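You operate a simulated robot arm through the tools that you are given. There is no shell and no other tool. Be economical: measure what you need, move in short steps, check, and stop when the job is done.

You run a simulated two-armed robot. Do the job below in one go: nothing can be reset, and whatever is moved stays where it is left.

Task
Put the mirror cloth on the mending table top away on the console shelf. Then fetch the iron weight and set it on the folding table top. Then take the tea cup and leave it in the blue crate. Then fetch the clothes brush and set it on the spares table top. Then put the packing brush on the sorting table top away on the packing table top. Then take the buffing cloth and put it on the wall ledge top. Then put the purple book on the packing table top away on the fitting table top. Then open the bottle bin lid. The order counts. Set down upright: iron weight.

It is judged by the outcome, as a careful person would: the job done as asked, and still so three seconds after it is handed in. It fails if anything else is knocked over, pushed out of place, dropped, spilled or broken. A push-on lid holds only when it is set on centred and level and pressed home; a screw cap is set on level and turned clockwise until tight. Flat cloth is picked up by pressing the open fingertips on it (5 to 10 N) and closing them slowly along it; thin cloth reads only 2 to 8 mm in the jaws.

Robot
Two 7-joint arms with two-finger parallel grippers on one trunk, on a base that drives. Base frame: it is fixed to the floor where the robot stands at the start and does not move with it; the origin is under the middle of the robot, x ahead of it, y to its left, z up. Readings come in m, degrees, newtons and seconds.
The left shoulder is at the start at [0.06, 0.143, 0.926], the right one opposite. With the tool pointing down near the work surface each hand reaches from about 0.24 to 0.72 m from the robot's upright axis, wherever it stands, measured 20 degrees to its own side. Places, roughly: blue crate (45x29x19 cm) [1.1, 2.6, 0.9]; bottle bin lid [7.4, 0.6, 1]; buffing cloth (7x9x7 cm) [2.3, 2.5, 0.8]; clothes brush (6x12x10 cm) [3.4, -1.7, 0.8]; console shelf [6.1, 7.2, 0.5]; fitting table top [1.1, -1.7, 0.8]; folding table top [-1.1, 0.9, 0.8]; iron weight (10x8x9 cm) [1.6, 0.2, 0.9]; mirror cloth (12x12x7 cm) [0.5, 0.1, 0.8]; packing brush (6x11x10 cm) [4.3, 0.4, 0.8]; packing table top [1.4, 2.4, 0.8]; purple book [1.5, 2.5, 1]; spares table top [5.1, -1.7, 0.8]; tea cup (12x8x8 cm) [-0.1, -1.8, 0.7]; wall ledge top [6, 5.7, 0.8]. Payload 1.57 kg a hand.
The tool frame of a hand sits at the grasp point between the pads (the TCP): z along the fingers, y along the line on which they close. The tips reach 0.03 m beyond it. Largest opening 0.11 m; finger width 0.024, thickness 0.012; the body of the gripper, 0.048 by 0.112 m, starts 0.078 m behind the TCP.
Orientation is that of the tool frame in the base frame, as a unit quaternion [x, y, z, w]. With the fingers straight down and closing along the base's y, the tool's x points along the base's -x, its y along +y and its z along -z.

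Tools
- The arms move only by the tool nudge_tool. It takes "left_rows", "right_rows" or both (then of equal length, played together; a hand with none holds still); each is a list of rows, each a list of 7 numbers: the turn, a rotation vector about the base's x, y, z in units of 4 degrees (1.0 is 4 degrees), then the shift along the base's x, y, z in units of 20 mm (1.0 is 20 mm), then the closure, from 0 (fully open) to 1 (shut). In form: [[rx, ry, rz, tx, ty, tz, hand], ...]. A call has 1 to 8 rows; each row shifts and turns the commanded pose from where the row before left it. A call with a number of a shift or a turn outside -1 to 1 is refused whole. A row lasts 0.2 s, in which the tool goes at most 0.05 m and 8.6 degrees; a call with a longer step from one row to the next is refused whole, and so is a gripper value outside its range. Where a pose cannot be reached the arm comes as near as it can. A force on the tool above 40 N (or 10 N above the force at the start of the call, whichever is more), or a blocked arm, ends the call early, and 0.2 s more pass. Each finger travels about 0.045 m/s and halts on what it meets, pressing with about 23 N; the grip force reading is that of the motor and also rises with nothing between the fingers. The clock runs only during rows and for 0.2 s after the last one: add rows that do not move to give the fingers time. The reply holds the time, the measured pose of the TCP, the force on the tool along the base axes, the opening and the grip force, in the units named above and with some noise, with the torque about the TCP (base axes, N m) and any sound that the robot's microphone picked up.
- Cameras (640 x 400 px; columns grow to the right, rows downward): "scene" is now at [0.0503, 0.0092, 1.5413]; the picture's right is [0.11, -0.99, 0.00], its down [-0.71, -0.08, -0.70] and it looks along [0.69, 0.08, -0.72] (base axes); focal length 271 px, centre (320, 200). "left" rides on the left gripper at [0.07, -0.016, -0.141] in its tool frame; the picture's right is [0.23, 0.97, 0.00], its down [-0.86, 0.20, -0.48] and it looks along [-0.47, 0.11, 0.88] (tool axes); focal length 222 px, centre (320, 200). "right" rides on the right gripper at [0.07, 0.016, -0.141] in its tool frame; the picture's right is [-0.23, 0.97, 0.00], its down [-0.86, -0.20, -0.48] and it looks along [-0.47, -0.11, 0.88] (tool axes); focal length 222 px, centre (320, 200). There is no depth. A picture from a camera that has moved, and an enlarged one, comes with that camera's place and axes in the base frame and with its lens.
- snapshot(camera): a new picture of that camera. No time passes.
- move_column(by): slides the trunk up (or, below 0, down) by that many m; the arms and the scene camera ride with it, the base frame stays. It gives what a move gives, with no picture.
- steer(legs): drives the robot by 1 to 6 legs, each [ahead, left, turn to the left] in m, m and degrees, along the robot's own axes; the way and the turn of a leg run together, so that a leg with both is an arc; at most 1.5 m and 180 degrees a leg. The arms and the cameras ride along, it lands a little off, and it stops where it bumps. It gives what a move gives.
- head_to(pan, tilt): turns the head with the scene camera to pan (to the left, within 86 degrees either way) and tilt (down, from -29 to 69), counted from straight ahead of the robot. It gives what a move gives.
- close_up(camera, box): a new picture of the part [left, top, right, bottom] of that camera's present view, enlarged. No time passes.
- finish_job(): hands the job in; it is judged then, once.

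Work in short steps. Places have to be worked out from the pictures, the camera data and where the tool is seen: move nearer, look again, correct. Check each grasp and each placing, and mend what went wrong. You have 217 turns and 220 pictures in all, those below and enlarged ones among them. Open the grippers and draw the arms clear of the work before you hand the job in, unless the task says otherwise.

The tools are called after ">>>" as name(argument=value, ...) on one line, values as JSON. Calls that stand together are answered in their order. nudge_tool: Moves the arms, as the interface text tells. Its arguments: {"type":"object","properties":{"left_rows":{"type":"array"},"right_rows":{"type":"array"}},"required":[]} The other tools are called the same way: move_column (by) slides the trunk up or down; steer (legs) drives the base; head_to (pan, tilt) turns the head that bears the scene camera; snapshot (camera) takes a picture; close_up (camera, box) takes an enlarged picture of a part of a camera's view; finish_job () hands the job in.

At the start:

```text
time_s: 0.0
left_eef_pos: [0.5086, 0.2702, 1.0924]
left_tool_rot: [0.0, 1.0, 0.001, 0.001]
left_force: [-1.1, 0.0, 0.5]
left_moment: [0.02, -0.01, -0.01]
left_grip_width: 0.1098
left_finger_force: 0.0
right_eef_pos: [0.3812, -0.0838, 1.0851]
right_tool_rot: [-0.001, 1.0, 0.0, 0.0]
right_force: [-0.1, 0.4, 0.4]
right_moment: [-0.01, -0.02, 0.03]
right_grip_width: 0.1099
right_finger_force: 0.1
trunk travel left (down, up): [-0.525, 0.065]
robot x, y, heading: [-0.001, -0.0016, -0.1]
head pan, tilt: [6.4, 45.7]
```

scene: 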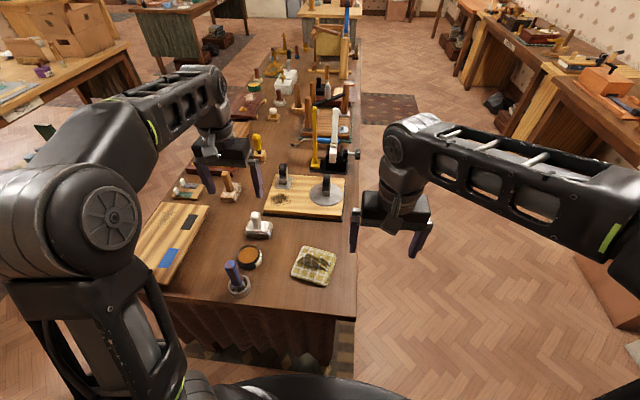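
right: 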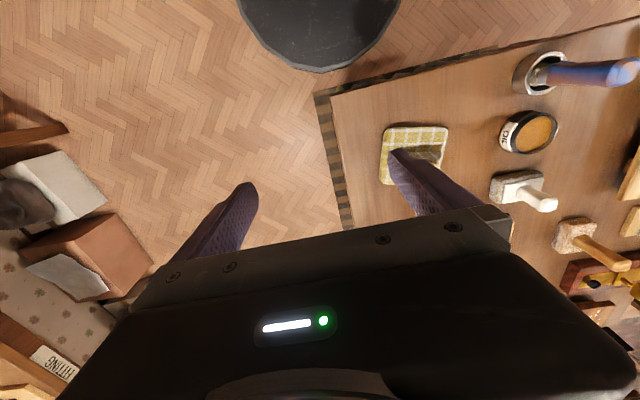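
left: 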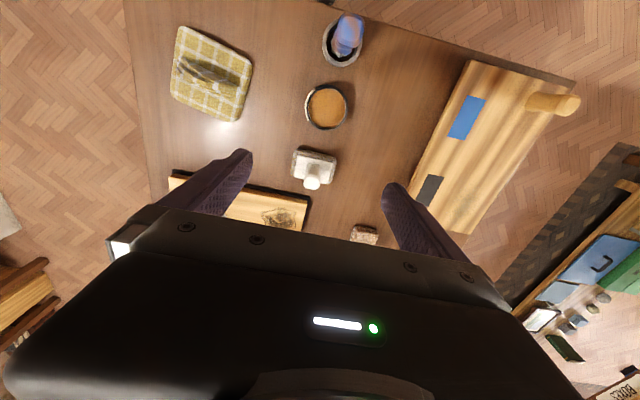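

I'll first look closely at the mirror cloth, which should be the plaid cloth at the near edge of the table.

>>> close_up(camera="scene", box=[220, 200, 380, 300])

>>> close_up(camera="left", box=[130, 10, 370, 160])

```text
4.00 times, centred on (300, 250) of scene
camera zoom: at [0.0503, 0.0092, 1.5413], right [0.11, -0.99, 0.0], down [-0.71, -0.08, -0.7], along [0.69, 0.08, -0.72], focal length 1083 px, centre (400, 0)
```

zoom: 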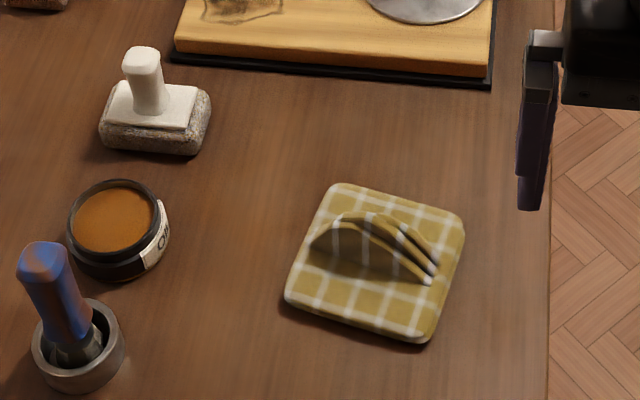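

```text
2.67 times, centred on (250, 85) of left
camera zoom: at [0.4385, 0.2536, 1.2329], right [-0.23, 0.97, 0.0], down [0.85, 0.2, 0.48], along [0.47, 0.11, -0.88], focal length 592 px, centre (507, 507)
```

zoom: 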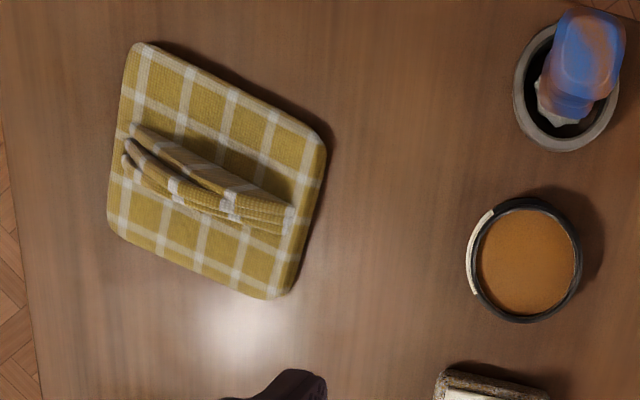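

The cloth has a standing fold. Triangulating gives its middle at about [0.48, 0.08, 0.826], running about 12° off the y axis. I'll bring the right hand over it turning +78°, and move the left hand aside.

>>> nudge_tool(right_rows=[[0, 0, 1, 0.3, 0.5, -0.3, 0], [0, 0, 1, 0.3, 0.5, -0.3, 0], [0, 0, 1, 0.3, 0.5, -0.3, 0], [0, 0, 1, 0.3, 0.5, -0.3, 0], [0, 0, 1, 0.3, 0.5, -0.3, 0], [0, 0, 1, 0.3, 0.5, -0.3, 0], [0, 0, 1, 0.3, 0.5, -0.3, 0], [0, 0, 1, 0.3, 0.5, -0.3, 0]], left_rows=[[0, 0, 0, -0.5, 0.5, 0.2, 0], [0, 0, 0, -0.5, 0.5, 0.2, 0], [0, 0, 0, -0.5, 0.5, 0.2, 0], [0, 0, 0, -0.5, 0.5, 0.2, 0], [0, 0, 0, -0.5, 0.5, 0.2, 0], [0, 0, 0, -0.5, 0.5, 0.2, 0], [0, 0, 0, -0.5, 0.5, 0.2, 0], [0, 0, 0, -0.5, 0.5, 0.2, 0]])

>>> nudge_tool(right_rows=[[0, 0, 1, 0.3, 0.5, -0.5, 0], [0, 0, 1, 0.3, 0.5, -0.5, 0], [0, 0, 1, 0.3, 0.5, -0.5, 0], [0, 0, 1, 0.3, 0.5, -0.5, 0], [0, 0, 1, 0.3, 0.5, -0.5, 0], [0, 0, 1, 0.3, 0.5, -0.5, 0], [0, 0, 1, 0.3, 0.5, -0.5, 0], [0, 0, 1, 0.3, 0.5, -0.5, 0]])

>>> nudge_tool(right_rows=[[0, 0, 1, 0, 0, 0, 0], [0, 0, 1, 0, 0, 0, 0], [0, 0, 1, 0, 0, 0, 0], [0, 0, 0.5, 0, 0, 0, 0.5], [0, 0, 0, 0, 0, 0, 0.5]])

>>> snapshot(camera="right")

>>> snapshot(camera="scene")

```text
time_s: 1.8
left_eef_pos: [0.4333, 0.3445, 1.1218]
left_tool_rot: [0.001, 1.0, 0.002, 0.002]
left_force: [-0.1, -0.5, -0.2]
left_moment: [0.05, 0.01, -0.03]
left_grip_width: 0.11
left_finger_force: 0.1
left hand out of reach, approached as far as the arm can: row 8
right_eef_pos: [0.4292, -0.0022, 1.0363]
right_tool_rot: [-0.276, 0.961, 0.0, 0.0]
right_force: [0.6, 0.5, -0.3]
right_moment: [-0.02, 0.02, -0.02]
right_grip_width: 0.1103
right_finger_force: 0.0
trunk travel left (down, up): [-0.525, 0.065]
robot x, y, heading: [-0.0029, 0.002, 0.1]
head pan, tilt: [6.4, 45.7]
```

```text
time_s: 3.6
left_eef_pos: [0.4333, 0.3462, 1.1208]
left_tool_rot: [0.0, 1.0, 0.002, 0.002]
left_force: [0.1, 0.4, 0.4]
left_moment: [-0.01, 0.02, -0.03]
left_grip_width: 0.1102
left_finger_force: 0.1
right_eef_pos: [0.4783, 0.0767, 0.9571]
right_tool_rot: [-0.53, 0.848, -0.001, 0.0]
right_force: [0.2, 0.1, -0.2]
right_moment: [0.01, -0.03, -0.01]
right_grip_width: 0.1102
right_finger_force: 0.2
trunk travel left (down, up): [-0.525, 0.065]
robot x, y, heading: [0.0001, 0.0005, -0.1]
head pan, tilt: [6.4, 45.7]
```

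```text
time_s: 4.8
left_eef_pos: [0.4327, 0.346, 1.1217]
left_tool_rot: [0.0, 1.0, 0.001, 0.003]
left_force: [0.3, -0.6, -0.1]
left_moment: [-0.02, 0.02, 0.01]
left_grip_width: 0.11
left_finger_force: 0.1
right_eef_pos: [0.4781, 0.0765, 0.9576]
right_tool_rot: [-0.631, 0.776, 0.0, 0.0]
right_force: [-0.5, -0.4, 0.5]
right_moment: [-0.01, -0.03, 0.01]
right_grip_width: 0.0581
right_finger_force: 0.3
trunk travel left (down, up): [-0.525, 0.065]
robot x, y, heading: [0.0036, 0.0054, -0.2]
head pan, tilt: [6.4, 45.7]
```

```text
214 pictures are left
camera right: at [0.448, 0.0125, 1.0979], right [-0.91, 0.42, 0.0], down [0.37, 0.8, 0.48], along [0.2, 0.43, -0.88], focal length 222 px, centre (320, 200)
```

right: 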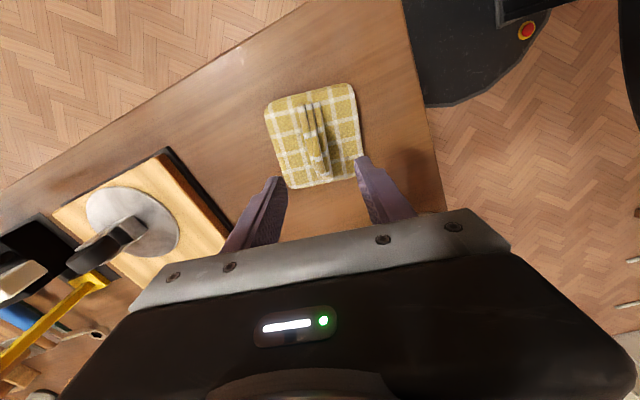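

```text
213 pictures are left
camera scene: at [0.0503, 0.0093, 1.5413], right [0.11, -0.99, 0.0], down [-0.71, -0.08, -0.7], along [0.69, 0.08, -0.72], focal length 271 px, centre (320, 200)
```

scene: 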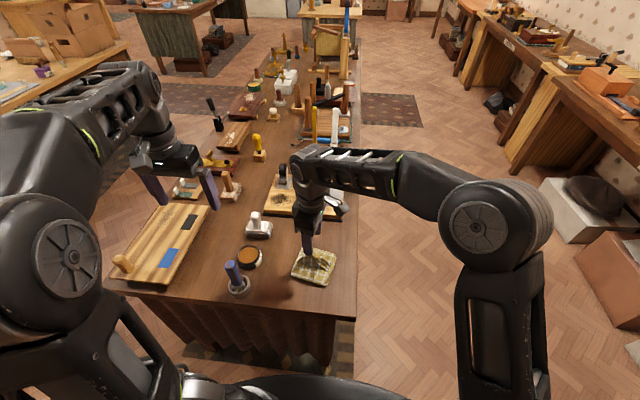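

The fold lies between the pads as planned. I'll descend to TCP z≈0.825 and close slowly.

>>> nudge_tool(right_rows=[[0, 0, 0, 0.1, 0, -1, 0.5], [0, 0, 0, 0.05, 0, -1, 0.5], [0, 0, 0, 0, 0, -1, 0.5], [0, 0, 0, 0, 0, -1, 0.5], [0, 0, 0, 0, 0, -1, 0.5], [0, 0, 0, 0, 0, -1, 0.5], [0, 0, 0, 0, 0, -0.6, 0.5], [0, 0, 0, 0, 0, 0, 0.5]])

>>> nudge_tool(right_rows=[[0, 0, 0, 0, 0, 0, 0.7], [0, 0, 0, 0, 0, 0, 0.85], [0, 0, 0, 0, 0, 0, 1], [0, 0, 0, 0, 0, 0, 1], [0, 0, 0, 0, 0, 0, 1], [0, 0, 0, 0, 0, 0, 1]])

>>> snapshot(camera="right")

```text
time_s: 6.2
left_eef_pos: [0.433, 0.3451, 1.1223]
left_tool_rot: [-0.001, 1.0, 0.002, 0.003]
left_force: [0.2, 0.7, 1.0]
left_moment: [-0.03, 0.04, -0.02]
left_grip_width: 0.11
left_finger_force: 0.1
right_eef_pos: [0.48, 0.076, 0.8479]
right_tool_rot: [-0.629, 0.778, -0.001, 0.0]
right_force: [-7.6, -6.0, 19.1]
right_moment: [-0.16, 0.37, 0.07]
right_grip_width: 0.0558
right_finger_force: 0.3
trunk travel left (down, up): [-0.525, 0.065]
robot x, y, heading: [-0.0005, 0.0006, 0.0]
head pan, tilt: [6.4, 45.7]
stopped in row 7 (right hand): the force on the tool passed its limit (the readings are from after the stop); the commanded pose is now the measured one
```

```text
time_s: 7.6
left_eef_pos: [0.4322, 0.3445, 1.1222]
left_tool_rot: [-0.001, 1.0, 0.002, 0.003]
left_force: [-0.1, 0.9, 0.6]
left_moment: [0.01, -0.01, 0.02]
left_grip_width: 0.1101
left_finger_force: 0.1
right_eef_pos: [0.4812, 0.0758, 0.8472]
right_tool_rot: [-0.629, 0.777, -0.002, 0.005]
right_force: [7.9, 2.8, 29.5]
right_moment: [0.01, 1.07, -0.03]
right_grip_width: 0.0296
right_finger_force: 23.0
trunk travel left (down, up): [-0.525, 0.065]
robot x, y, heading: [0.0023, -0.0037, -0.0]
head pan, tilt: [6.4, 45.7]
```

```text
212 pictures are left
camera right: at [0.4515, 0.0124, 0.9879], right [-0.9, 0.43, -0.01], down [0.37, 0.79, 0.48], along [0.21, 0.44, -0.87], focal length 222 px, centre (320, 200)
```

right: 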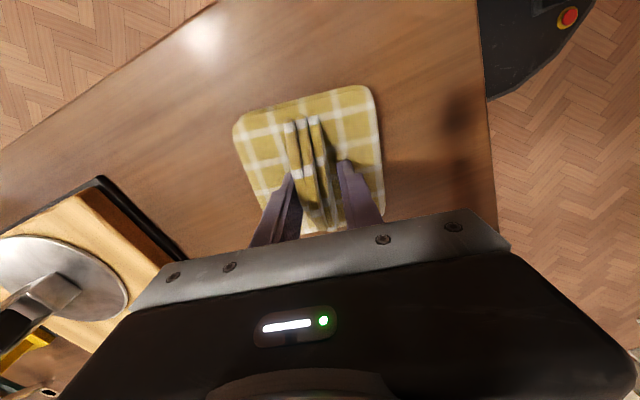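

It's holding a 30 mm fold. I'll lift gently and check.

>>> nudge_tool(right_rows=[[0, 0, 0, 0, 0, 0.5, 1], [0, 0, 0, 0, 0, 1, 1], [0, 0, 0, 0, 0, 1, 1], [0, 0, 0, 0, 0, 1, 1], [0, 0, 0, 0, 0, 1, 1], [0, 0, 0, 0, 0, 1, 1], [0, 0, 0, 0, 0, 1, 1], [0, 0, 0, 0, 0, 1, 1]])

>>> head_to(pan=0, tilt=20)

>>> snapshot(camera="right")

>>> snapshot(camera="scene")

>>> head_to(pan=60, tilt=15)

>>> snapshot(camera="scene")

```text
time_s: 9.4
left_eef_pos: [0.4328, 0.3457, 1.1204]
left_tool_rot: [0.0, 1.0, 0.001, 0.004]
left_force: [0.6, -0.6, 0.2]
left_moment: [0.02, -0.02, -0.01]
left_grip_width: 0.1098
left_finger_force: 0.1
right_eef_pos: [0.4813, 0.0775, 0.9965]
right_tool_rot: [-0.629, 0.778, 0.0, 0.002]
right_force: [-0.5, 0.0, 0.7]
right_moment: [0.0, -0.03, 0.01]
right_grip_width: 0.0232
right_finger_force: 23.0
trunk travel left (down, up): [-0.525, 0.065]
robot x, y, heading: [0.001, 0.0008, 0.0]
head pan, tilt: [6.4, 45.7]
```

```text
time_s: 10.3
left_eef_pos: [0.4336, 0.3461, 1.1215]
left_tool_rot: [0.0, 1.0, 0.001, 0.002]
left_force: [-0.2, -0.3, 0.2]
left_moment: [0.0, -0.02, 0.0]
left_grip_width: 0.1099
left_finger_force: 0.1
right_eef_pos: [0.4803, 0.0762, 0.9967]
right_tool_rot: [-0.629, 0.777, 0.0, 0.001]
right_force: [-0.1, -0.4, 0.1]
right_moment: [0.01, 0.0, -0.01]
right_grip_width: 0.0227
right_finger_force: 23.0
trunk travel left (down, up): [-0.525, 0.065]
robot x, y, heading: [0.0003, -0.0, 0.0]
head pan, tilt: [0.0, 20.0]
```

```text
211 pictures are left
camera right: at [0.4509, 0.0119, 1.1367], right [-0.91, 0.43, 0.0], down [0.37, 0.79, 0.48], along [0.21, 0.43, -0.88], focal length 222 px, centre (320, 200)
```

right: 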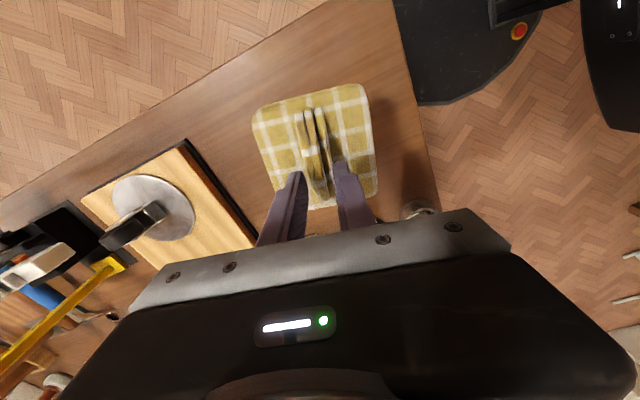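

```text
210 pictures are left
camera scene: at [0.0633, 0.0003, 1.5809], right [0.0, -1.0, 0.0], down [-0.34, 0.0, -0.94], along [0.94, 0.0, -0.34], focal length 271 px, centre (320, 200)
```

scene: 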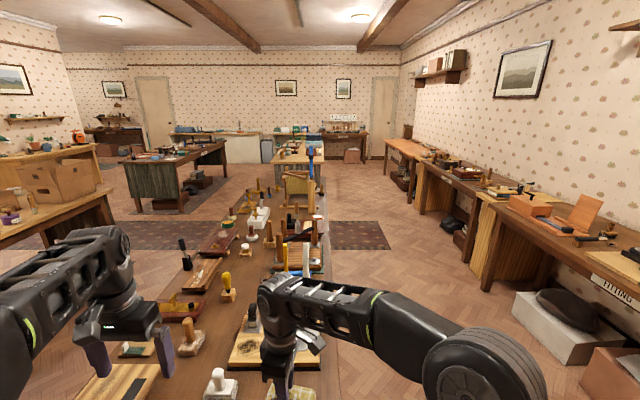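

```text
time_s: 11.6
left_eef_pos: [0.4336, 0.3459, 1.1198]
left_tool_rot: [0.0, 1.0, 0.0, 0.003]
left_force: [0.3, -0.3, -0.1]
left_moment: [0.0, 0.04, -0.01]
left_grip_width: 0.1099
left_finger_force: 0.0
right_eef_pos: [0.4802, 0.0768, 0.9956]
right_tool_rot: [-0.629, 0.778, -0.001, 0.002]
right_force: [-0.1, 1.8, -0.6]
right_moment: [0.01, -0.01, 0.01]
right_grip_width: 0.0232
right_finger_force: 22.9
trunk travel left (down, up): [-0.525, 0.065]
robot x, y, heading: [0.0003, 0.0005, -0.0]
head pan, tilt: [60.0, 15.0]
```

```text
209 pictures are left
camera scene: at [0.017, 0.0811, 1.5892], right [0.87, -0.5, 0.0], down [-0.13, -0.22, -0.97], along [0.48, 0.84, -0.26], focal length 271 px, centre (320, 200)
```

scene: 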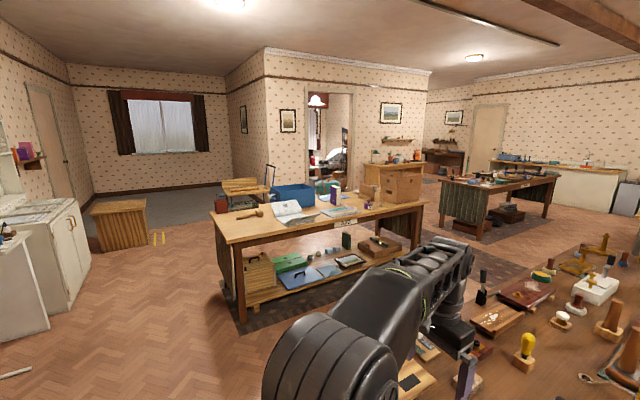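

The cloth is lifted securely. Now I look for the route to the console shelf near [6.1, 7.2].

>>> close_up(camera="scene", box=[220, 80, 380, 180])

>>> close_up(camera="scene", box=[370, 80, 640, 250])

```text
4.00 times, centred on (300, 130) of scene
camera zoom: at [0.017, 0.0811, 1.5892], right [0.87, -0.5, 0.0], down [-0.13, -0.22, -0.97], along [0.48, 0.84, -0.26], focal length 1083 px, centre (400, 480)
```

zoom: 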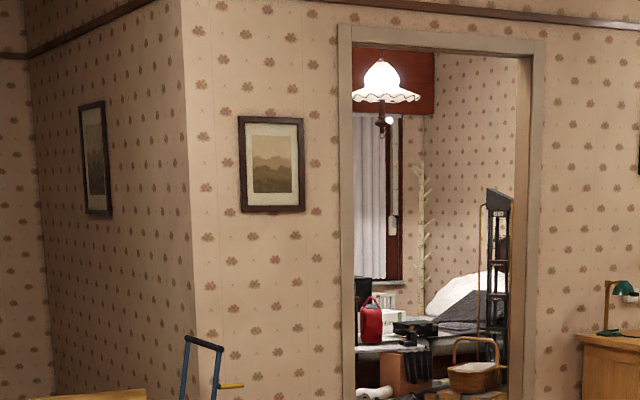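

```text
2.35 times, centred on (505, 165) of scene
camera zoom: at [0.017, 0.0811, 1.5892], right [0.87, -0.5, 0.0], down [-0.13, -0.22, -0.97], along [0.48, 0.84, -0.26], focal length 637 px, centre (-115, 282)
```

zoom: 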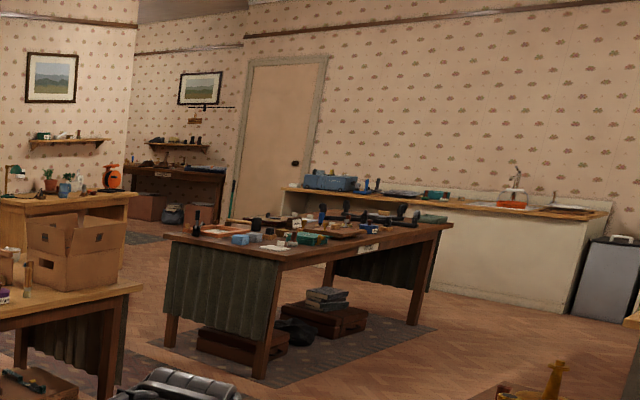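

The right-hand room seems reachable through the door behind the packing table. I'll tuck the cloth hand in and up, then drive by the aisle between the mending and packing tables.

>>> nudge_tool(right_rows=[[0, 0, 0, -0.7, -0.8, 0.6, 1], [0, 0, 0, -0.7, -0.8, 0.6, 1], [0, 0, 0, -0.7, -0.8, 0.6, 1], [0, 0, 0, -0.7, -0.8, 0.6, 1], [0, 0, 0, -0.7, -0.8, 0.6, 1], [0, 0, 0, -0.7, -0.8, 0.6, 1], [0, 0, 0, -0.7, -0.8, 0.6, 1], [0, 0, 0, -0.7, -0.8, 0.6, 1]], left_rows=[[0, 0, 0, -0.4, -0.8, 0.2, 0], [0, 0, 0, -0.4, -0.8, 0.2, 0], [0, 0, 0, -0.4, -0.8, 0.2, 0], [0, 0, 0, -0.4, -0.8, 0.2, 0], [0, 0, 0, -0.4, -0.8, 0.2, 0], [0, 0, 0, -0.4, -0.8, 0.2, 0], [0, 0, 0, -0.4, -0.8, 0.2, 0], [0, 0, 0, -0.4, -0.8, 0.2, 0]])

>>> steer(legs=[[-0.35, 0, 0], [0, 0, 90], [1.2, 0, 0], [0, 0, -90]])

>>> head_to(pan=35, tilt=15)

>>> snapshot(camera="scene")

```text
time_s: 13.4
left_eef_pos: [0.3905, 0.2152, 1.1283]
left_tool_rot: [0.0, 1.0, 0.001, 0.004]
left_force: [-0.4, -0.1, -0.6]
left_moment: [0.01, 0.01, 0.01]
left_grip_width: 0.11
left_finger_force: 0.0
left hand out of reach, approached as far as the arm can: row 3, 4, 5, 7, 8
right_eef_pos: [0.3677, -0.0517, 1.0924]
right_tool_rot: [-0.63, 0.777, 0.0, 0.001]
right_force: [-0.6, -0.9, -0.7]
right_moment: [0.03, 0.01, 0.01]
right_grip_width: 0.0232
right_finger_force: 23.0
trunk travel left (down, up): [-0.525, 0.065]
robot x, y, heading: [0.003, 0.0031, -0.2]
head pan, tilt: [60.0, 15.0]
```

```text
time_s: 29.1
left_eef_pos: [0.0413, 1.405, 1.1276]
left_tool_rot: [0.011, 1.0, 0.001, 0.003]
left_force: [-0.2, 0.7, 0.1]
left_moment: [0.0, 0.02, 0.0]
left_grip_width: 0.1098
left_finger_force: 0.0
right_eef_pos: [0.0129, 1.139, 1.0919]
right_tool_rot: [-0.621, 0.784, 0.0, 0.002]
right_force: [0.6, 0.2, -0.5]
right_moment: [-0.01, 0.01, -0.02]
right_grip_width: 0.0231
right_finger_force: 23.0
trunk travel left (down, up): [-0.525, 0.065]
robot x, y, heading: [-0.3538, 1.1953, -1.3]
head pan, tilt: [60.0, 15.0]
```

```text
time_s: 29.9
left_eef_pos: [0.0401, 1.4053, 1.1279]
left_tool_rot: [0.011, 1.0, 0.001, 0.003]
left_force: [0.0, -0.2, -0.6]
left_moment: [-0.01, -0.01, 0.0]
left_grip_width: 0.1102
left_finger_force: 0.0
right_eef_pos: [0.0129, 1.1391, 1.093]
right_tool_rot: [-0.621, 0.784, -0.001, 0.002]
right_force: [0.0, -0.2, 0.4]
right_moment: [-0.03, -0.04, -0.03]
right_grip_width: 0.0231
right_finger_force: 22.9
trunk travel left (down, up): [-0.525, 0.065]
robot x, y, heading: [-0.3536, 1.1962, -1.0]
head pan, tilt: [35.0, 15.0]
```

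```text
206 pictures are left
camera scene: at [-0.3074, 1.2499, 1.5892], right [0.56, -0.83, 0.0], down [-0.21, -0.14, -0.97], along [0.8, 0.54, -0.26], focal length 271 px, centre (320, 200)
```

scene: 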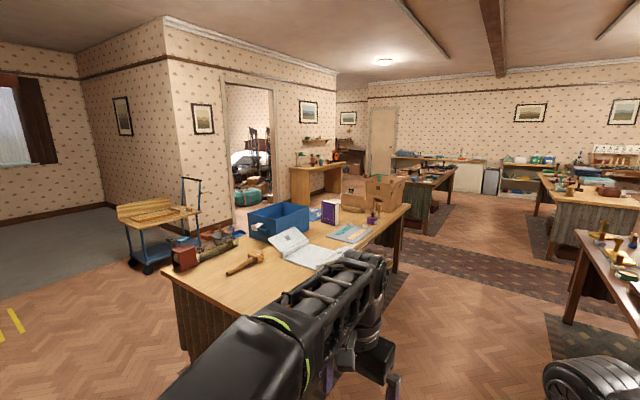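

The room is clearer now: a doorway at about (2.9, 5), and an alcove to the right of that wall. I'll drive along the aisle to x≈2.95 and look up the gap.

>>> steer(legs=[[1.5, 0, 1], [1.5, 0, 0], [0.3, 0, 0], [0, 0, 75]])

>>> head_to(pan=0, tilt=20)

>>> snapshot(camera="scene")

```text
time_s: 49.2
left_eef_pos: [2.8149, 1.6556, 1.1257]
left_tool_rot: [-0.616, 0.788, 0.001, 0.002]
left_force: [0.2, 0.0, -1.1]
left_moment: [-0.01, 0.02, -0.02]
left_grip_width: 0.1098
left_finger_force: 0.1
right_eef_pos: [3.0684, 1.5707, 1.0916]
right_tool_rot: [0.974, -0.225, 0.0, -0.002]
right_force: [0.0, -0.4, -0.3]
right_moment: [0.02, 0.01, 0.01]
right_grip_width: 0.0231
right_finger_force: 23.1
trunk travel left (down, up): [-0.525, 0.065]
robot x, y, heading: [2.9283, 1.2215, 76.2]
head pan, tilt: [35.0, 15.0]
```

```text
time_s: 50.2
left_eef_pos: [2.8163, 1.6557, 1.1279]
left_tool_rot: [-0.615, 0.788, 0.002, 0.0]
left_force: [-0.6, -0.5, -0.2]
left_moment: [0.01, 0.02, 0.04]
left_grip_width: 0.11
left_finger_force: 0.1
right_eef_pos: [3.0686, 1.5696, 1.0925]
right_tool_rot: [0.974, -0.226, 0.0, -0.001]
right_force: [0.4, 1.2, 0.2]
right_moment: [0.01, -0.03, -0.01]
right_grip_width: 0.0231
right_finger_force: 23.3
trunk travel left (down, up): [-0.525, 0.065]
robot x, y, heading: [2.9323, 1.2235, 76.3]
head pan, tilt: [0.0, 20.0]
```

```text
205 pictures are left
camera scene: at [2.9453, 1.2855, 1.581], right [0.97, -0.24, 0.0], down [-0.08, -0.33, -0.94], along [0.23, 0.91, -0.34], focal length 271 px, centre (320, 200)
```

scene: 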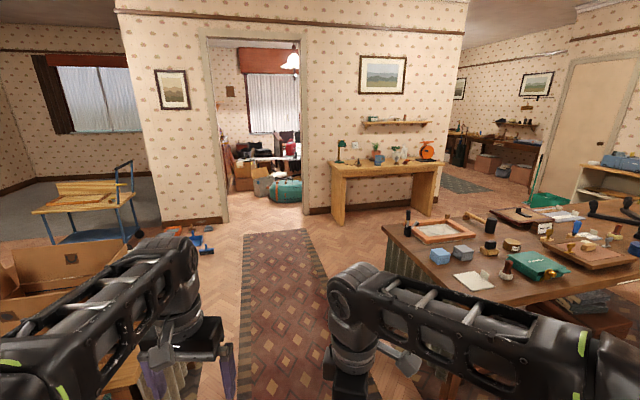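

The wall runs to x≈6.5, so the console and ledge are in the room through the doorway (x≈2.55–3.65, y≈5). I'll centre in the gap at x≈3.12 and drive up to just before the door.

>>> steer(legs=[[0, 0, 13.7], [0, -0.2, 0], [1.5, 0, 0], [1.1, 0, 0]])

>>> snapshot(camera="scene")

```text
time_s: 65.0
left_eef_pos: [2.9142, 4.2314, 1.1282]
left_tool_rot: [0.709, -0.705, -0.003, -0.002]
left_force: [0.5, 0.4, 0.3]
left_moment: [-0.01, 0.02, 0.04]
left_grip_width: 0.11
left_finger_force: 0.1
right_eef_pos: [3.1806, 4.2117, 1.0921]
right_tool_rot: [0.995, -0.102, -0.001, 0.0]
right_force: [-0.2, 1.7, -1.0]
right_moment: [-0.02, -0.01, 0.02]
right_grip_width: 0.0228
right_finger_force: 23.4
trunk travel left (down, up): [-0.525, 0.065]
robot x, y, heading: [3.1355, 3.8428, 90.4]
head pan, tilt: [0.0, 20.0]
```

```text
204 pictures are left
camera scene: at [3.1323, 3.9047, 1.581], right [1.0, 0.01, 0.0], down [0.0, -0.34, -0.94], along [-0.01, 0.94, -0.34], focal length 271 px, centre (320, 200)
```

scene: 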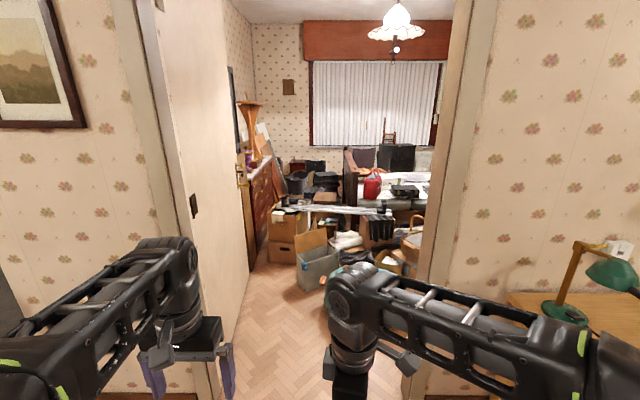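

The doorway is clear with boxes and a bag beyond. I'll move up to the threshold and look right and down.

>>> steer(legs=[[0.75, 0.08, 0]])

>>> head_to(pan=-45, tilt=25)

>>> snapshot(camera="scene")

>>> head_to(pan=0, tilt=45)

>>> snapshot(camera="scene")

```text
time_s: 69.0
left_eef_pos: [2.8193, 4.9594, 1.1273]
left_tool_rot: [0.713, -0.701, -0.003, 0.0]
left_force: [0.0, 0.2, 0.0]
left_moment: [0.02, 0.02, 0.02]
left_grip_width: 0.11
left_finger_force: 0.1
right_eef_pos: [3.0875, 4.9421, 1.0927]
right_tool_rot: [0.995, -0.097, -0.001, -0.001]
right_force: [-0.1, 0.5, -0.4]
right_moment: [0.0, 0.0, -0.04]
right_grip_width: 0.023
right_finger_force: 22.9
trunk travel left (down, up): [-0.525, 0.065]
robot x, y, heading: [3.0403, 4.5695, 91.0]
head pan, tilt: [0.0, 20.0]
```

```text
time_s: 70.2
left_eef_pos: [2.8213, 4.9583, 1.1278]
left_tool_rot: [0.713, -0.701, -0.004, -0.001]
left_force: [0.1, -0.5, 0.1]
left_moment: [-0.01, -0.02, -0.02]
left_grip_width: 0.11
left_finger_force: 0.2
right_eef_pos: [3.0865, 4.9403, 1.092]
right_tool_rot: [0.995, -0.096, 0.0, -0.001]
right_force: [0.4, 0.1, 0.0]
right_moment: [0.01, 0.02, 0.01]
right_grip_width: 0.0229
right_finger_force: 22.8
trunk travel left (down, up): [-0.525, 0.065]
robot x, y, heading: [3.0423, 4.575, 91.0]
head pan, tilt: [-45.0, 25.0]
```

```text
203 pictures are left
camera scene: at [3.1077, 4.6077, 1.5729], right [0.72, -0.69, 0.0], down [-0.29, -0.3, -0.91], along [0.63, 0.65, -0.42], focal length 271 px, centre (320, 200)
```

scene: 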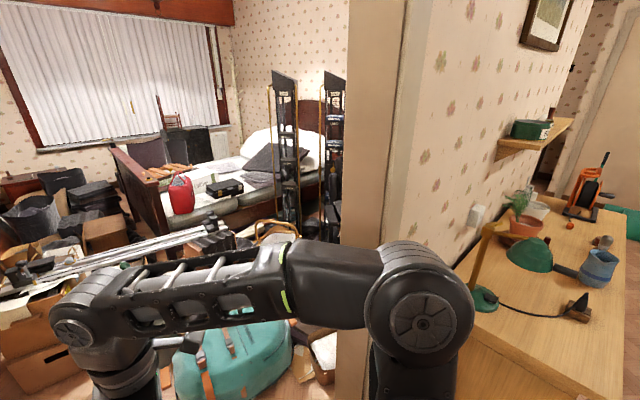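

```text
time_s: 71.3
left_eef_pos: [2.8214, 4.96, 1.1272]
left_tool_rot: [0.712, -0.702, -0.004, -0.001]
left_force: [1.2, -0.2, -0.1]
left_moment: [-0.02, 0.01, 0.0]
left_grip_width: 0.1096
left_finger_force: 0.1
right_eef_pos: [3.0881, 4.9403, 1.0915]
right_tool_rot: [0.995, -0.096, 0.0, -0.002]
right_force: [-0.4, -0.3, -0.4]
right_moment: [0.03, -0.01, -0.01]
right_grip_width: 0.0233
right_finger_force: 23.1
trunk travel left (down, up): [-0.525, 0.065]
robot x, y, heading: [3.0423, 4.5713, 90.8]
head pan, tilt: [0.0, 45.0]
```

```text
202 pictures are left
camera scene: at [3.0424, 4.6227, 1.5424], right [1.0, 0.02, 0.0], down [0.01, -0.71, -0.71], along [-0.01, 0.71, -0.71], focal length 271 px, centre (320, 200)
```

scene: 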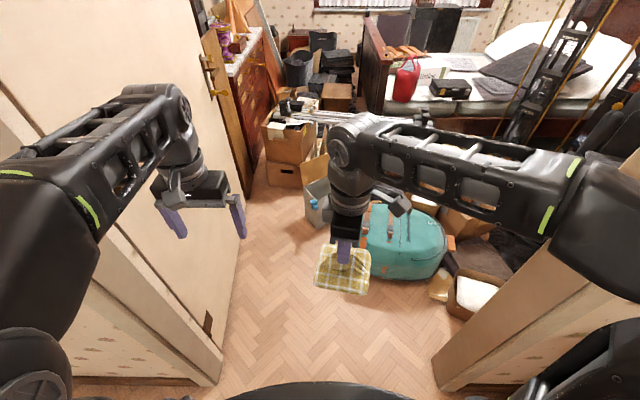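

The side room is blocked with clutter; re-checking the angles, the console and ledge are in the alcove past the wall's end (x≈5.9+). I back out and drive along the aisle to x≈6.8.

>>> steer(legs=[[-0.95, 0, 0], [0, 0, -90], [1.5, 0, 0], [1.5, 0, 0], [0.7, 0, 0], [0, 0, 70]])

>>> head_to(pan=0, tilt=20)

>>> snapshot(camera="scene")

```text
time_s: 100.6
left_eef_pos: [6.6467, 4.1769, 1.1293]
left_tool_rot: [-0.595, 0.803, 0.003, 0.002]
left_force: [-0.1, 0.2, 0.2]
left_moment: [0.01, 0.01, 0.02]
left_grip_width: 0.1098
left_finger_force: 0.1
right_eef_pos: [6.8956, 4.0797, 1.0925]
right_tool_rot: [0.968, -0.249, -0.001, -0.002]
right_force: [0.3, 0.9, -0.2]
right_moment: [-0.02, -0.02, 0.03]
right_grip_width: 0.0232
right_finger_force: 23.1
trunk travel left (down, up): [-0.525, 0.065]
robot x, y, heading: [6.7391, 3.7353, 73.3]
head pan, tilt: [0.0, 45.0]
```

```text
time_s: 101.5
left_eef_pos: [6.6483, 4.1775, 1.1271]
left_tool_rot: [-0.596, 0.803, 0.004, 0.002]
left_force: [-0.1, 0.5, -0.1]
left_moment: [0.02, -0.01, -0.02]
left_grip_width: 0.1101
left_finger_force: 0.1
right_eef_pos: [6.8969, 4.079, 1.0914]
right_tool_rot: [0.969, -0.249, -0.001, -0.002]
right_force: [-0.7, 0.5, -0.9]
right_moment: [-0.02, 0.06, 0.01]
right_grip_width: 0.0231
right_finger_force: 23.0
trunk travel left (down, up): [-0.525, 0.065]
robot x, y, heading: [6.7437, 3.7391, 73.2]
head pan, tilt: [0.0, 20.0]
```

```text
201 pictures are left
camera scene: at [6.76, 3.8009, 1.5809], right [0.96, -0.29, 0.0], down [-0.1, -0.33, -0.94], along [0.27, 0.9, -0.34], focal length 271 px, centre (320, 200)
```

scene: 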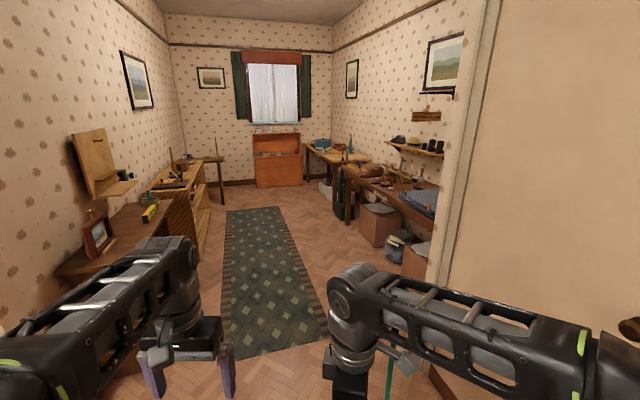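

This is the alcove: the wall ledge is on the near left, and the console (with open shelves) is beyond it. I drive up the aisle to y≈6.6 at x≈7.05 and look left.

>>> steer(legs=[[0, 0, 16.8], [0, -0.3, 0], [1.5, 0, 0], [1.3, 0, 0]])

>>> head_to(pan=60, tilt=35)

>>> snapshot(camera="scene")

```text
time_s: 103.9
left_eef_pos: [6.6768, 4.1315, 1.1276]
left_tool_rot: [-0.706, 0.708, 0.005, 0.001]
left_force: [1.0, -0.3, 0.1]
left_moment: [0.01, 0.07, 0.03]
left_grip_width: 0.1101
left_finger_force: 0.1
right_eef_pos: [6.9447, 4.1085, 1.0912]
right_tool_rot: [0.994, -0.105, -0.003, -0.002]
right_force: [0.0, 0.0, -0.9]
right_moment: [-0.02, 0.06, -0.04]
right_grip_width: 0.0232
right_finger_force: 23.1
trunk travel left (down, up): [-0.525, 0.065]
robot x, y, heading: [6.8915, 3.7381, 89.7]
head pan, tilt: [0.0, 20.0]
stopped in leg 2: the robot was blocked; the commanded pose is now the measured one
```

```text
time_s: 105.2
left_eef_pos: [6.6736, 4.132, 1.1256]
left_tool_rot: [0.707, -0.707, -0.002, -0.001]
left_force: [-0.3, 0.8, 0.8]
left_moment: [0.01, -0.03, 0.03]
left_grip_width: 0.11
left_finger_force: 0.1
right_eef_pos: [6.9392, 4.1088, 1.0921]
right_tool_rot: [0.994, -0.105, 0.0, -0.003]
right_force: [-0.1, 0.0, -0.4]
right_moment: [0.0, -0.01, -0.01]
right_grip_width: 0.0231
right_finger_force: 22.7
trunk travel left (down, up): [-0.525, 0.065]
robot x, y, heading: [6.8877, 3.7387, 90.0]
head pan, tilt: [60.0, 35.0]
```

```text
200 pictures are left
camera scene: at [6.8128, 3.7545, 1.5572], right [0.5, 0.86, 0.0], down [0.5, -0.29, -0.82], along [-0.71, 0.41, -0.57], focal length 271 px, centre (320, 200)
```

scene: 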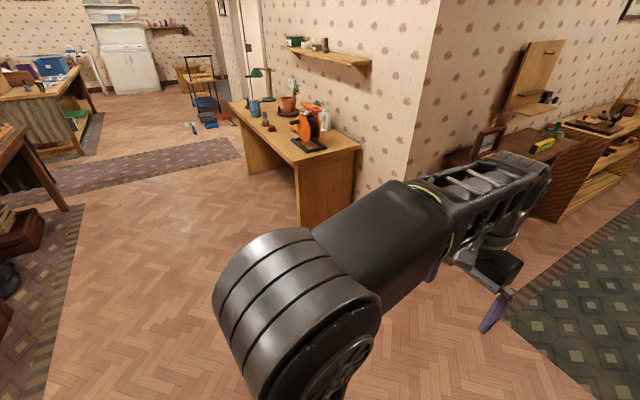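

Something blocked me on the right; I look there before moving.

>>> head_to(pan=-60, tilt=40)

>>> snapshot(camera="scene")

>>> head_to(pan=0, tilt=40)

>>> snapshot(camera="scene")

```text
time_s: 107.2
left_eef_pos: [6.6731, 4.1328, 1.1267]
left_tool_rot: [0.707, -0.707, -0.002, -0.001]
left_force: [-1.3, 0.4, 0.2]
left_moment: [-0.03, 0.01, 0.0]
left_grip_width: 0.1097
left_finger_force: 0.1
right_eef_pos: [6.9394, 4.1082, 1.0917]
right_tool_rot: [0.994, -0.105, 0.0, -0.001]
right_force: [-0.3, 0.0, -0.7]
right_moment: [0.01, 0.02, 0.01]
right_grip_width: 0.0232
right_finger_force: 23.0
trunk travel left (down, up): [-0.525, 0.065]
robot x, y, heading: [6.888, 3.7361, 89.7]
head pan, tilt: [-60.0, 40.0]
```

```text
199 pictures are left
camera scene: at [6.9626, 3.7524, 1.5496], right [0.5, -0.87, 0.0], down [-0.56, -0.32, -0.77], along [0.66, 0.38, -0.64], focal length 271 px, centre (320, 200)
```

scene: 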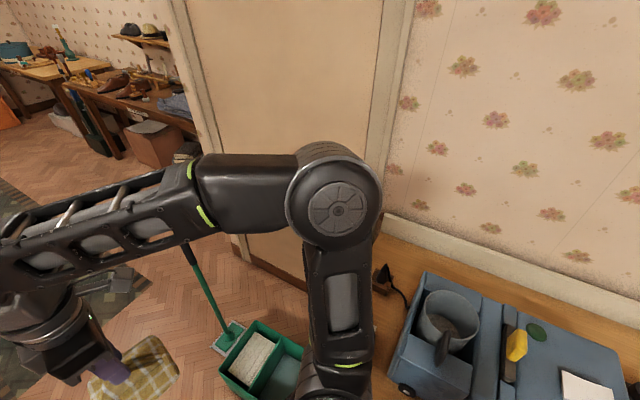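

```text
time_s: 108.5
left_eef_pos: [6.6724, 4.1307, 1.1272]
left_tool_rot: [0.707, -0.707, -0.002, 0.0]
left_force: [0.3, -0.3, 0.2]
left_moment: [-0.06, 0.01, 0.02]
left_grip_width: 0.1099
left_finger_force: 0.1
right_eef_pos: [6.9397, 4.1075, 1.0923]
right_tool_rot: [0.994, -0.106, 0.0, -0.003]
right_force: [-0.2, 0.3, 0.4]
right_moment: [-0.01, 0.0, -0.05]
right_grip_width: 0.0229
right_finger_force: 22.5
trunk travel left (down, up): [-0.525, 0.065]
robot x, y, heading: [6.8883, 3.7384, 89.7]
head pan, tilt: [0.0, 40.0]
```

```text
198 pictures are left
camera scene: at [6.8892, 3.7952, 1.5496], right [1.0, 0.0, 0.0], down [0.0, -0.64, -0.77], along [0.0, 0.77, -0.64], focal length 271 px, centre (320, 200)
```

scene: 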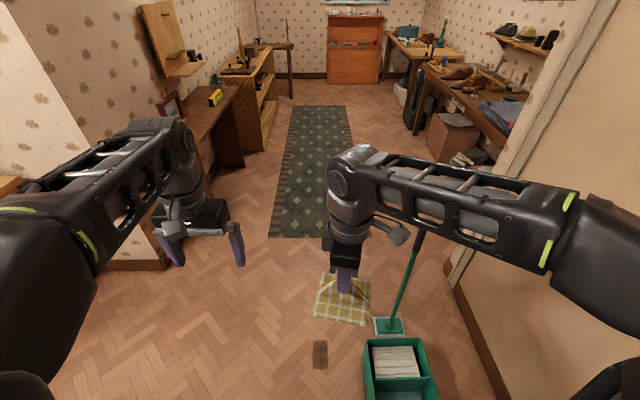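

A mop and bucket stand on the right (still upright). I shift left, pass at x≈6.5, then angle in and turn to face the console.

>>> steer(legs=[[0, 0.38, 0], [1.3, 0, 0], [1.3, -0.5, 0], [0.6, 0, 0], [0, 0, 90]])

>>> head_to(pan=0, tilt=50)

>>> snapshot(camera="scene")

```text
time_s: 130.5
left_eef_pos: [6.664, 6.7499, 1.1271]
left_tool_rot: [1.0, -0.005, -0.003, 0.001]
left_force: [0.2, 0.7, -0.1]
left_moment: [0.01, -0.02, -0.01]
left_grip_width: 0.11
left_finger_force: 0.1
right_eef_pos: [6.6895, 7.0155, 1.0917]
right_tool_rot: [0.78, 0.626, -0.001, -0.001]
right_force: [0.2, 0.4, -0.3]
right_moment: [0.01, -0.03, -0.02]
right_grip_width: 0.0231
right_finger_force: 22.9
trunk travel left (down, up): [-0.525, 0.065]
robot x, y, heading: [7.0586, 6.9589, 179.2]
head pan, tilt: [0.0, 40.0]
```

```text
time_s: 131.2
left_eef_pos: [6.6641, 6.7489, 1.1276]
left_tool_rot: [1.0, -0.004, -0.003, 0.002]
left_force: [0.5, 0.0, -0.3]
left_moment: [0.02, -0.01, 0.04]
left_grip_width: 0.1101
left_finger_force: 0.1
right_eef_pos: [6.6883, 7.0166, 1.0923]
right_tool_rot: [0.78, 0.626, -0.002, 0.0]
right_force: [0.5, 0.0, -1.2]
right_moment: [0.01, 0.01, -0.03]
right_grip_width: 0.023
right_finger_force: 22.4
trunk travel left (down, up): [-0.525, 0.065]
robot x, y, heading: [7.0604, 6.9646, 179.4]
head pan, tilt: [0.0, 50.0]
```

```text
197 pictures are left
camera scene: at [7.0107, 6.9631, 1.5355], right [0.01, 1.0, 0.0], down [0.77, -0.01, -0.64], along [-0.64, 0.01, -0.77], focal length 271 px, centre (320, 200)
```

scene: 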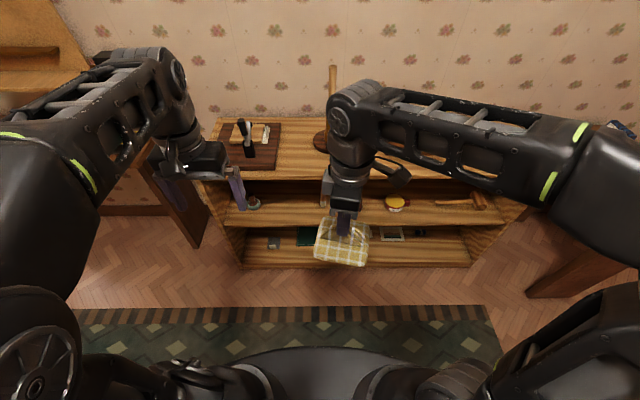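

The console's middle shelf (z≈0.5) is seen; I zoom in for a free spot.

>>> close_up(camera="scene", box=[200, 150, 520, 280])

>>> snapshot(camera="right")

>>> snapshot(camera="left")

```text
2.00 times, centred on (360, 215) of scene
camera zoom: at [7.0107, 6.9631, 1.5355], right [0.01, 1.0, 0.0], down [0.77, -0.01, -0.64], along [-0.64, 0.01, -0.77], focal length 542 px, centre (240, 170)
```

zoom: 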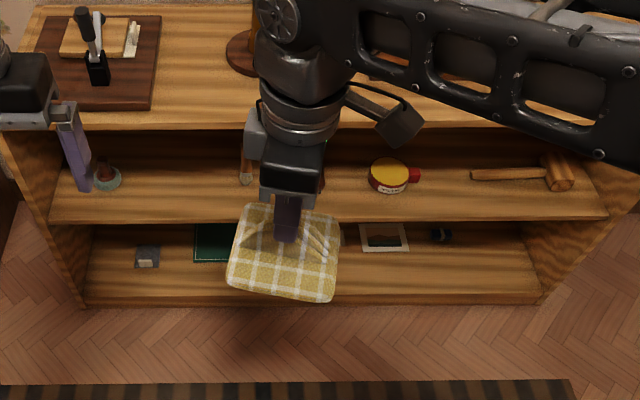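

```text
195 pictures are left
camera right: at [6.7223, 7.0812, 1.2324], right [0.9, -0.43, 0.0], down [-0.38, -0.79, 0.48], along [-0.21, -0.43, -0.88], focal length 222 px, centre (320, 200)
```

right: 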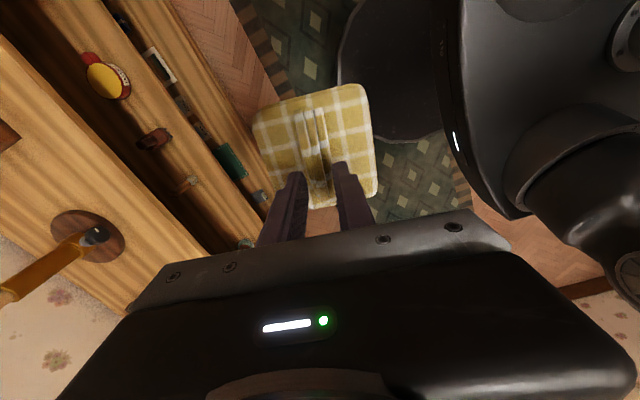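

```text
194 pictures are left
camera left: at [6.7353, 6.7641, 1.2668], right [0.22, -0.98, 0.0], down [-0.85, -0.19, 0.48], along [-0.47, -0.11, -0.88], focal length 222 px, centre (320, 200)
```

left: 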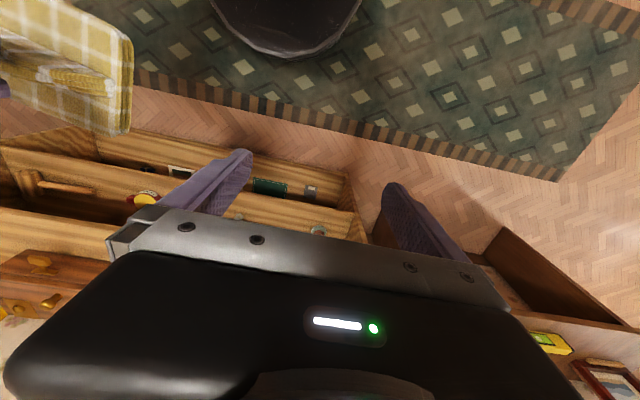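

Free spot on the shelf is y≈6.70–6.95. I shift the base, lower the trunk, and start pitching the hand 45° forward while squaring the cloth.

>>> steer(legs=[[0.12, 0.25, 0]])

>>> move_column(by=-0.3)

>>> nudge_tool(right_rows=[[0, 1, 0.35, 0, 0, 0, 1], [0, 1, 0.35, 0, 0, 0, 1], [0, 1, 0.35, 0, 0, 0, 1], [0, 1, 0.35, 0, 0, 0, 1], [0, 1, 0.35, 0, 0, 0, 1], [0, 1, 0.35, 0, 0, 0, 1], [0, 1, 0.35, 0, 0, 0, 1], [0, 1, 0.35, 0, 0, 0, 1]])

>>> nudge_tool(right_rows=[[0, 1, 0, 0, 0, -1, 1], [0, 1, 0, 0, 0, -1, 1], [0, 1, 0, 0, 0, -1, 1], [0, 0.3, 0, 0, 0, -1, 1], [0, 0, 0, 0, 0, -1, 1], [0, 0, 0, 0, 0, -1, 1], [0, 0, 0, 0, 0, -1, 1], [0, 0, 0, 0, 0, -1, 1]])

>>> snapshot(camera="scene")

>>> snapshot(camera="right")

```text
time_s: 133.1
left_eef_pos: [6.5432, 6.5032, 1.1257]
left_tool_rot: [1.0, -0.002, -0.003, 0.002]
left_force: [0.0, 0.0, 0.1]
left_moment: [-0.01, -0.02, 0.0]
left_grip_width: 0.1099
left_finger_force: 0.0
right_eef_pos: [6.5688, 6.7692, 1.0912]
right_tool_rot: [0.779, 0.627, -0.001, -0.001]
right_force: [-1.1, -0.7, -0.3]
right_moment: [0.06, -0.01, -0.01]
right_grip_width: 0.0228
right_finger_force: 22.5
trunk travel left (down, up): [-0.525, 0.065]
robot x, y, heading: [6.9367, 6.7182, 179.4]
head pan, tilt: [0.0, 50.0]
```

```text
time_s: 136.1
left_eef_pos: [6.5438, 6.5041, 0.8264]
left_tool_rot: [1.0, -0.002, -0.002, 0.001]
left_force: [-0.5, -0.1, 0.3]
left_moment: [-0.03, -0.01, -0.02]
left_grip_width: 0.1102
left_finger_force: 0.1
right_eef_pos: [6.5676, 6.7698, 0.7924]
right_tool_rot: [0.779, 0.627, -0.002, -0.001]
right_force: [0.5, 0.3, -0.1]
right_moment: [0.0, 0.07, -0.02]
right_grip_width: 0.0228
right_finger_force: 22.7
trunk travel left (down, up): [-0.225, 0.365]
robot x, y, heading: [6.9364, 6.7152, 179.4]
head pan, tilt: [0.0, 50.0]
```

```text
time_s: 137.9
left_eef_pos: [6.5439, 6.5032, 0.8262]
left_tool_rot: [1.0, -0.003, -0.002, 0.001]
left_force: [0.0, 0.2, -0.5]
left_moment: [0.0, 0.02, -0.01]
left_grip_width: 0.1098
left_finger_force: 0.2
right_eef_pos: [6.5681, 6.7697, 0.7919]
right_tool_rot: [0.683, 0.675, -0.217, -0.173]
right_force: [-0.5, 0.7, -0.4]
right_moment: [0.02, -0.02, -0.03]
right_grip_width: 0.0228
right_finger_force: 22.9
trunk travel left (down, up): [-0.225, 0.365]
robot x, y, heading: [6.9342, 6.7167, 179.4]
head pan, tilt: [0.0, 50.0]
```

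```text
time_s: 139.7
left_eef_pos: [6.5439, 6.5023, 0.8269]
left_tool_rot: [1.0, -0.003, -0.003, 0.0]
left_force: [0.8, -0.4, 0.1]
left_moment: [-0.02, 0.0, -0.03]
left_grip_width: 0.11
left_finger_force: 0.0
right_eef_pos: [6.527, 6.7295, 0.6614]
right_tool_rot: [0.656, 0.65, -0.292, -0.248]
right_force: [-1.3, -0.1, -0.5]
right_moment: [0.03, -0.02, -0.01]
right_grip_width: 0.023
right_finger_force: 22.9
right hand out of reach, approached as far as the arm can: row 3, 4, 5, 6, 7, 8
trunk travel left (down, up): [-0.225, 0.365]
robot x, y, heading: [6.935, 6.7174, 179.3]
head pan, tilt: [0.0, 50.0]
```

```text
193 pictures are left
camera scene: at [6.8895, 6.7181, 1.2354], right [0.01, 1.0, 0.0], down [0.77, -0.01, -0.64], along [-0.64, 0.0, -0.77], focal length 271 px, centre (320, 200)
```

scene: 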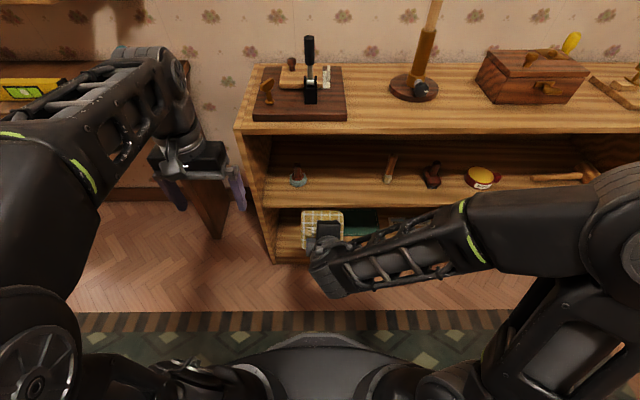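

```text
192 pictures are left
camera right: at [6.6391, 6.8075, 0.7438], right [0.69, -0.26, -0.67], down [0.21, -0.82, 0.53], along [-0.69, -0.51, -0.52], focal length 222 px, centre (320, 200)
```

right: 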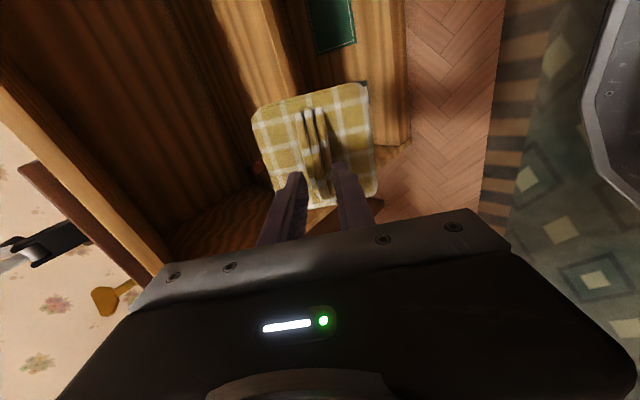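

Pitch is 45° now. The hand is just too close to the body; moving it outward (−x) at z≈0.62 toward the shelf, aligning y to 6.80.

>>> nudge_tool(right_rows=[[0, 0, 0, -1, 0.2, 0, 1], [0, 0, 0, -1, 0.2, 0, 1], [0, 0, 0, -1, 0.2, 0, 1], [0, 0, 0, -1, 0.2, 0, 1], [0, 0, 0, -1, 0.2, 0, 1], [0, 0, 0, -1, 0.2, 0, 1], [0, 0, 0, -1, 0, 0, 1]])

>>> snapshot(camera="scene")

```text
time_s: 141.3
left_eef_pos: [6.5447, 6.5046, 0.8275]
left_tool_rot: [1.0, -0.003, -0.003, 0.001]
left_force: [0.0, 0.1, 0.7]
left_moment: [-0.02, 0.03, 0.01]
left_grip_width: 0.1101
left_finger_force: 0.0
right_eef_pos: [6.3863, 6.7547, 0.6607]
right_tool_rot: [0.654, 0.651, -0.293, -0.25]
right_force: [0.0, 0.0, -0.1]
right_moment: [-0.03, -0.02, -0.03]
right_grip_width: 0.0231
right_finger_force: 22.4
trunk travel left (down, up): [-0.225, 0.365]
robot x, y, heading: [6.9362, 6.7168, 179.4]
head pan, tilt: [0.0, 50.0]
```

```text
191 pictures are left
camera scene: at [6.8895, 6.7181, 1.2354], right [0.01, 1.0, 0.0], down [0.77, -0.01, -0.64], along [-0.64, 0.0, -0.77], focal length 271 px, centre (320, 200)
```

scene: 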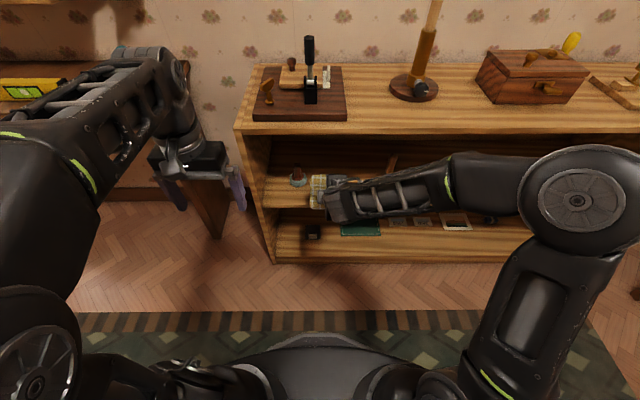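

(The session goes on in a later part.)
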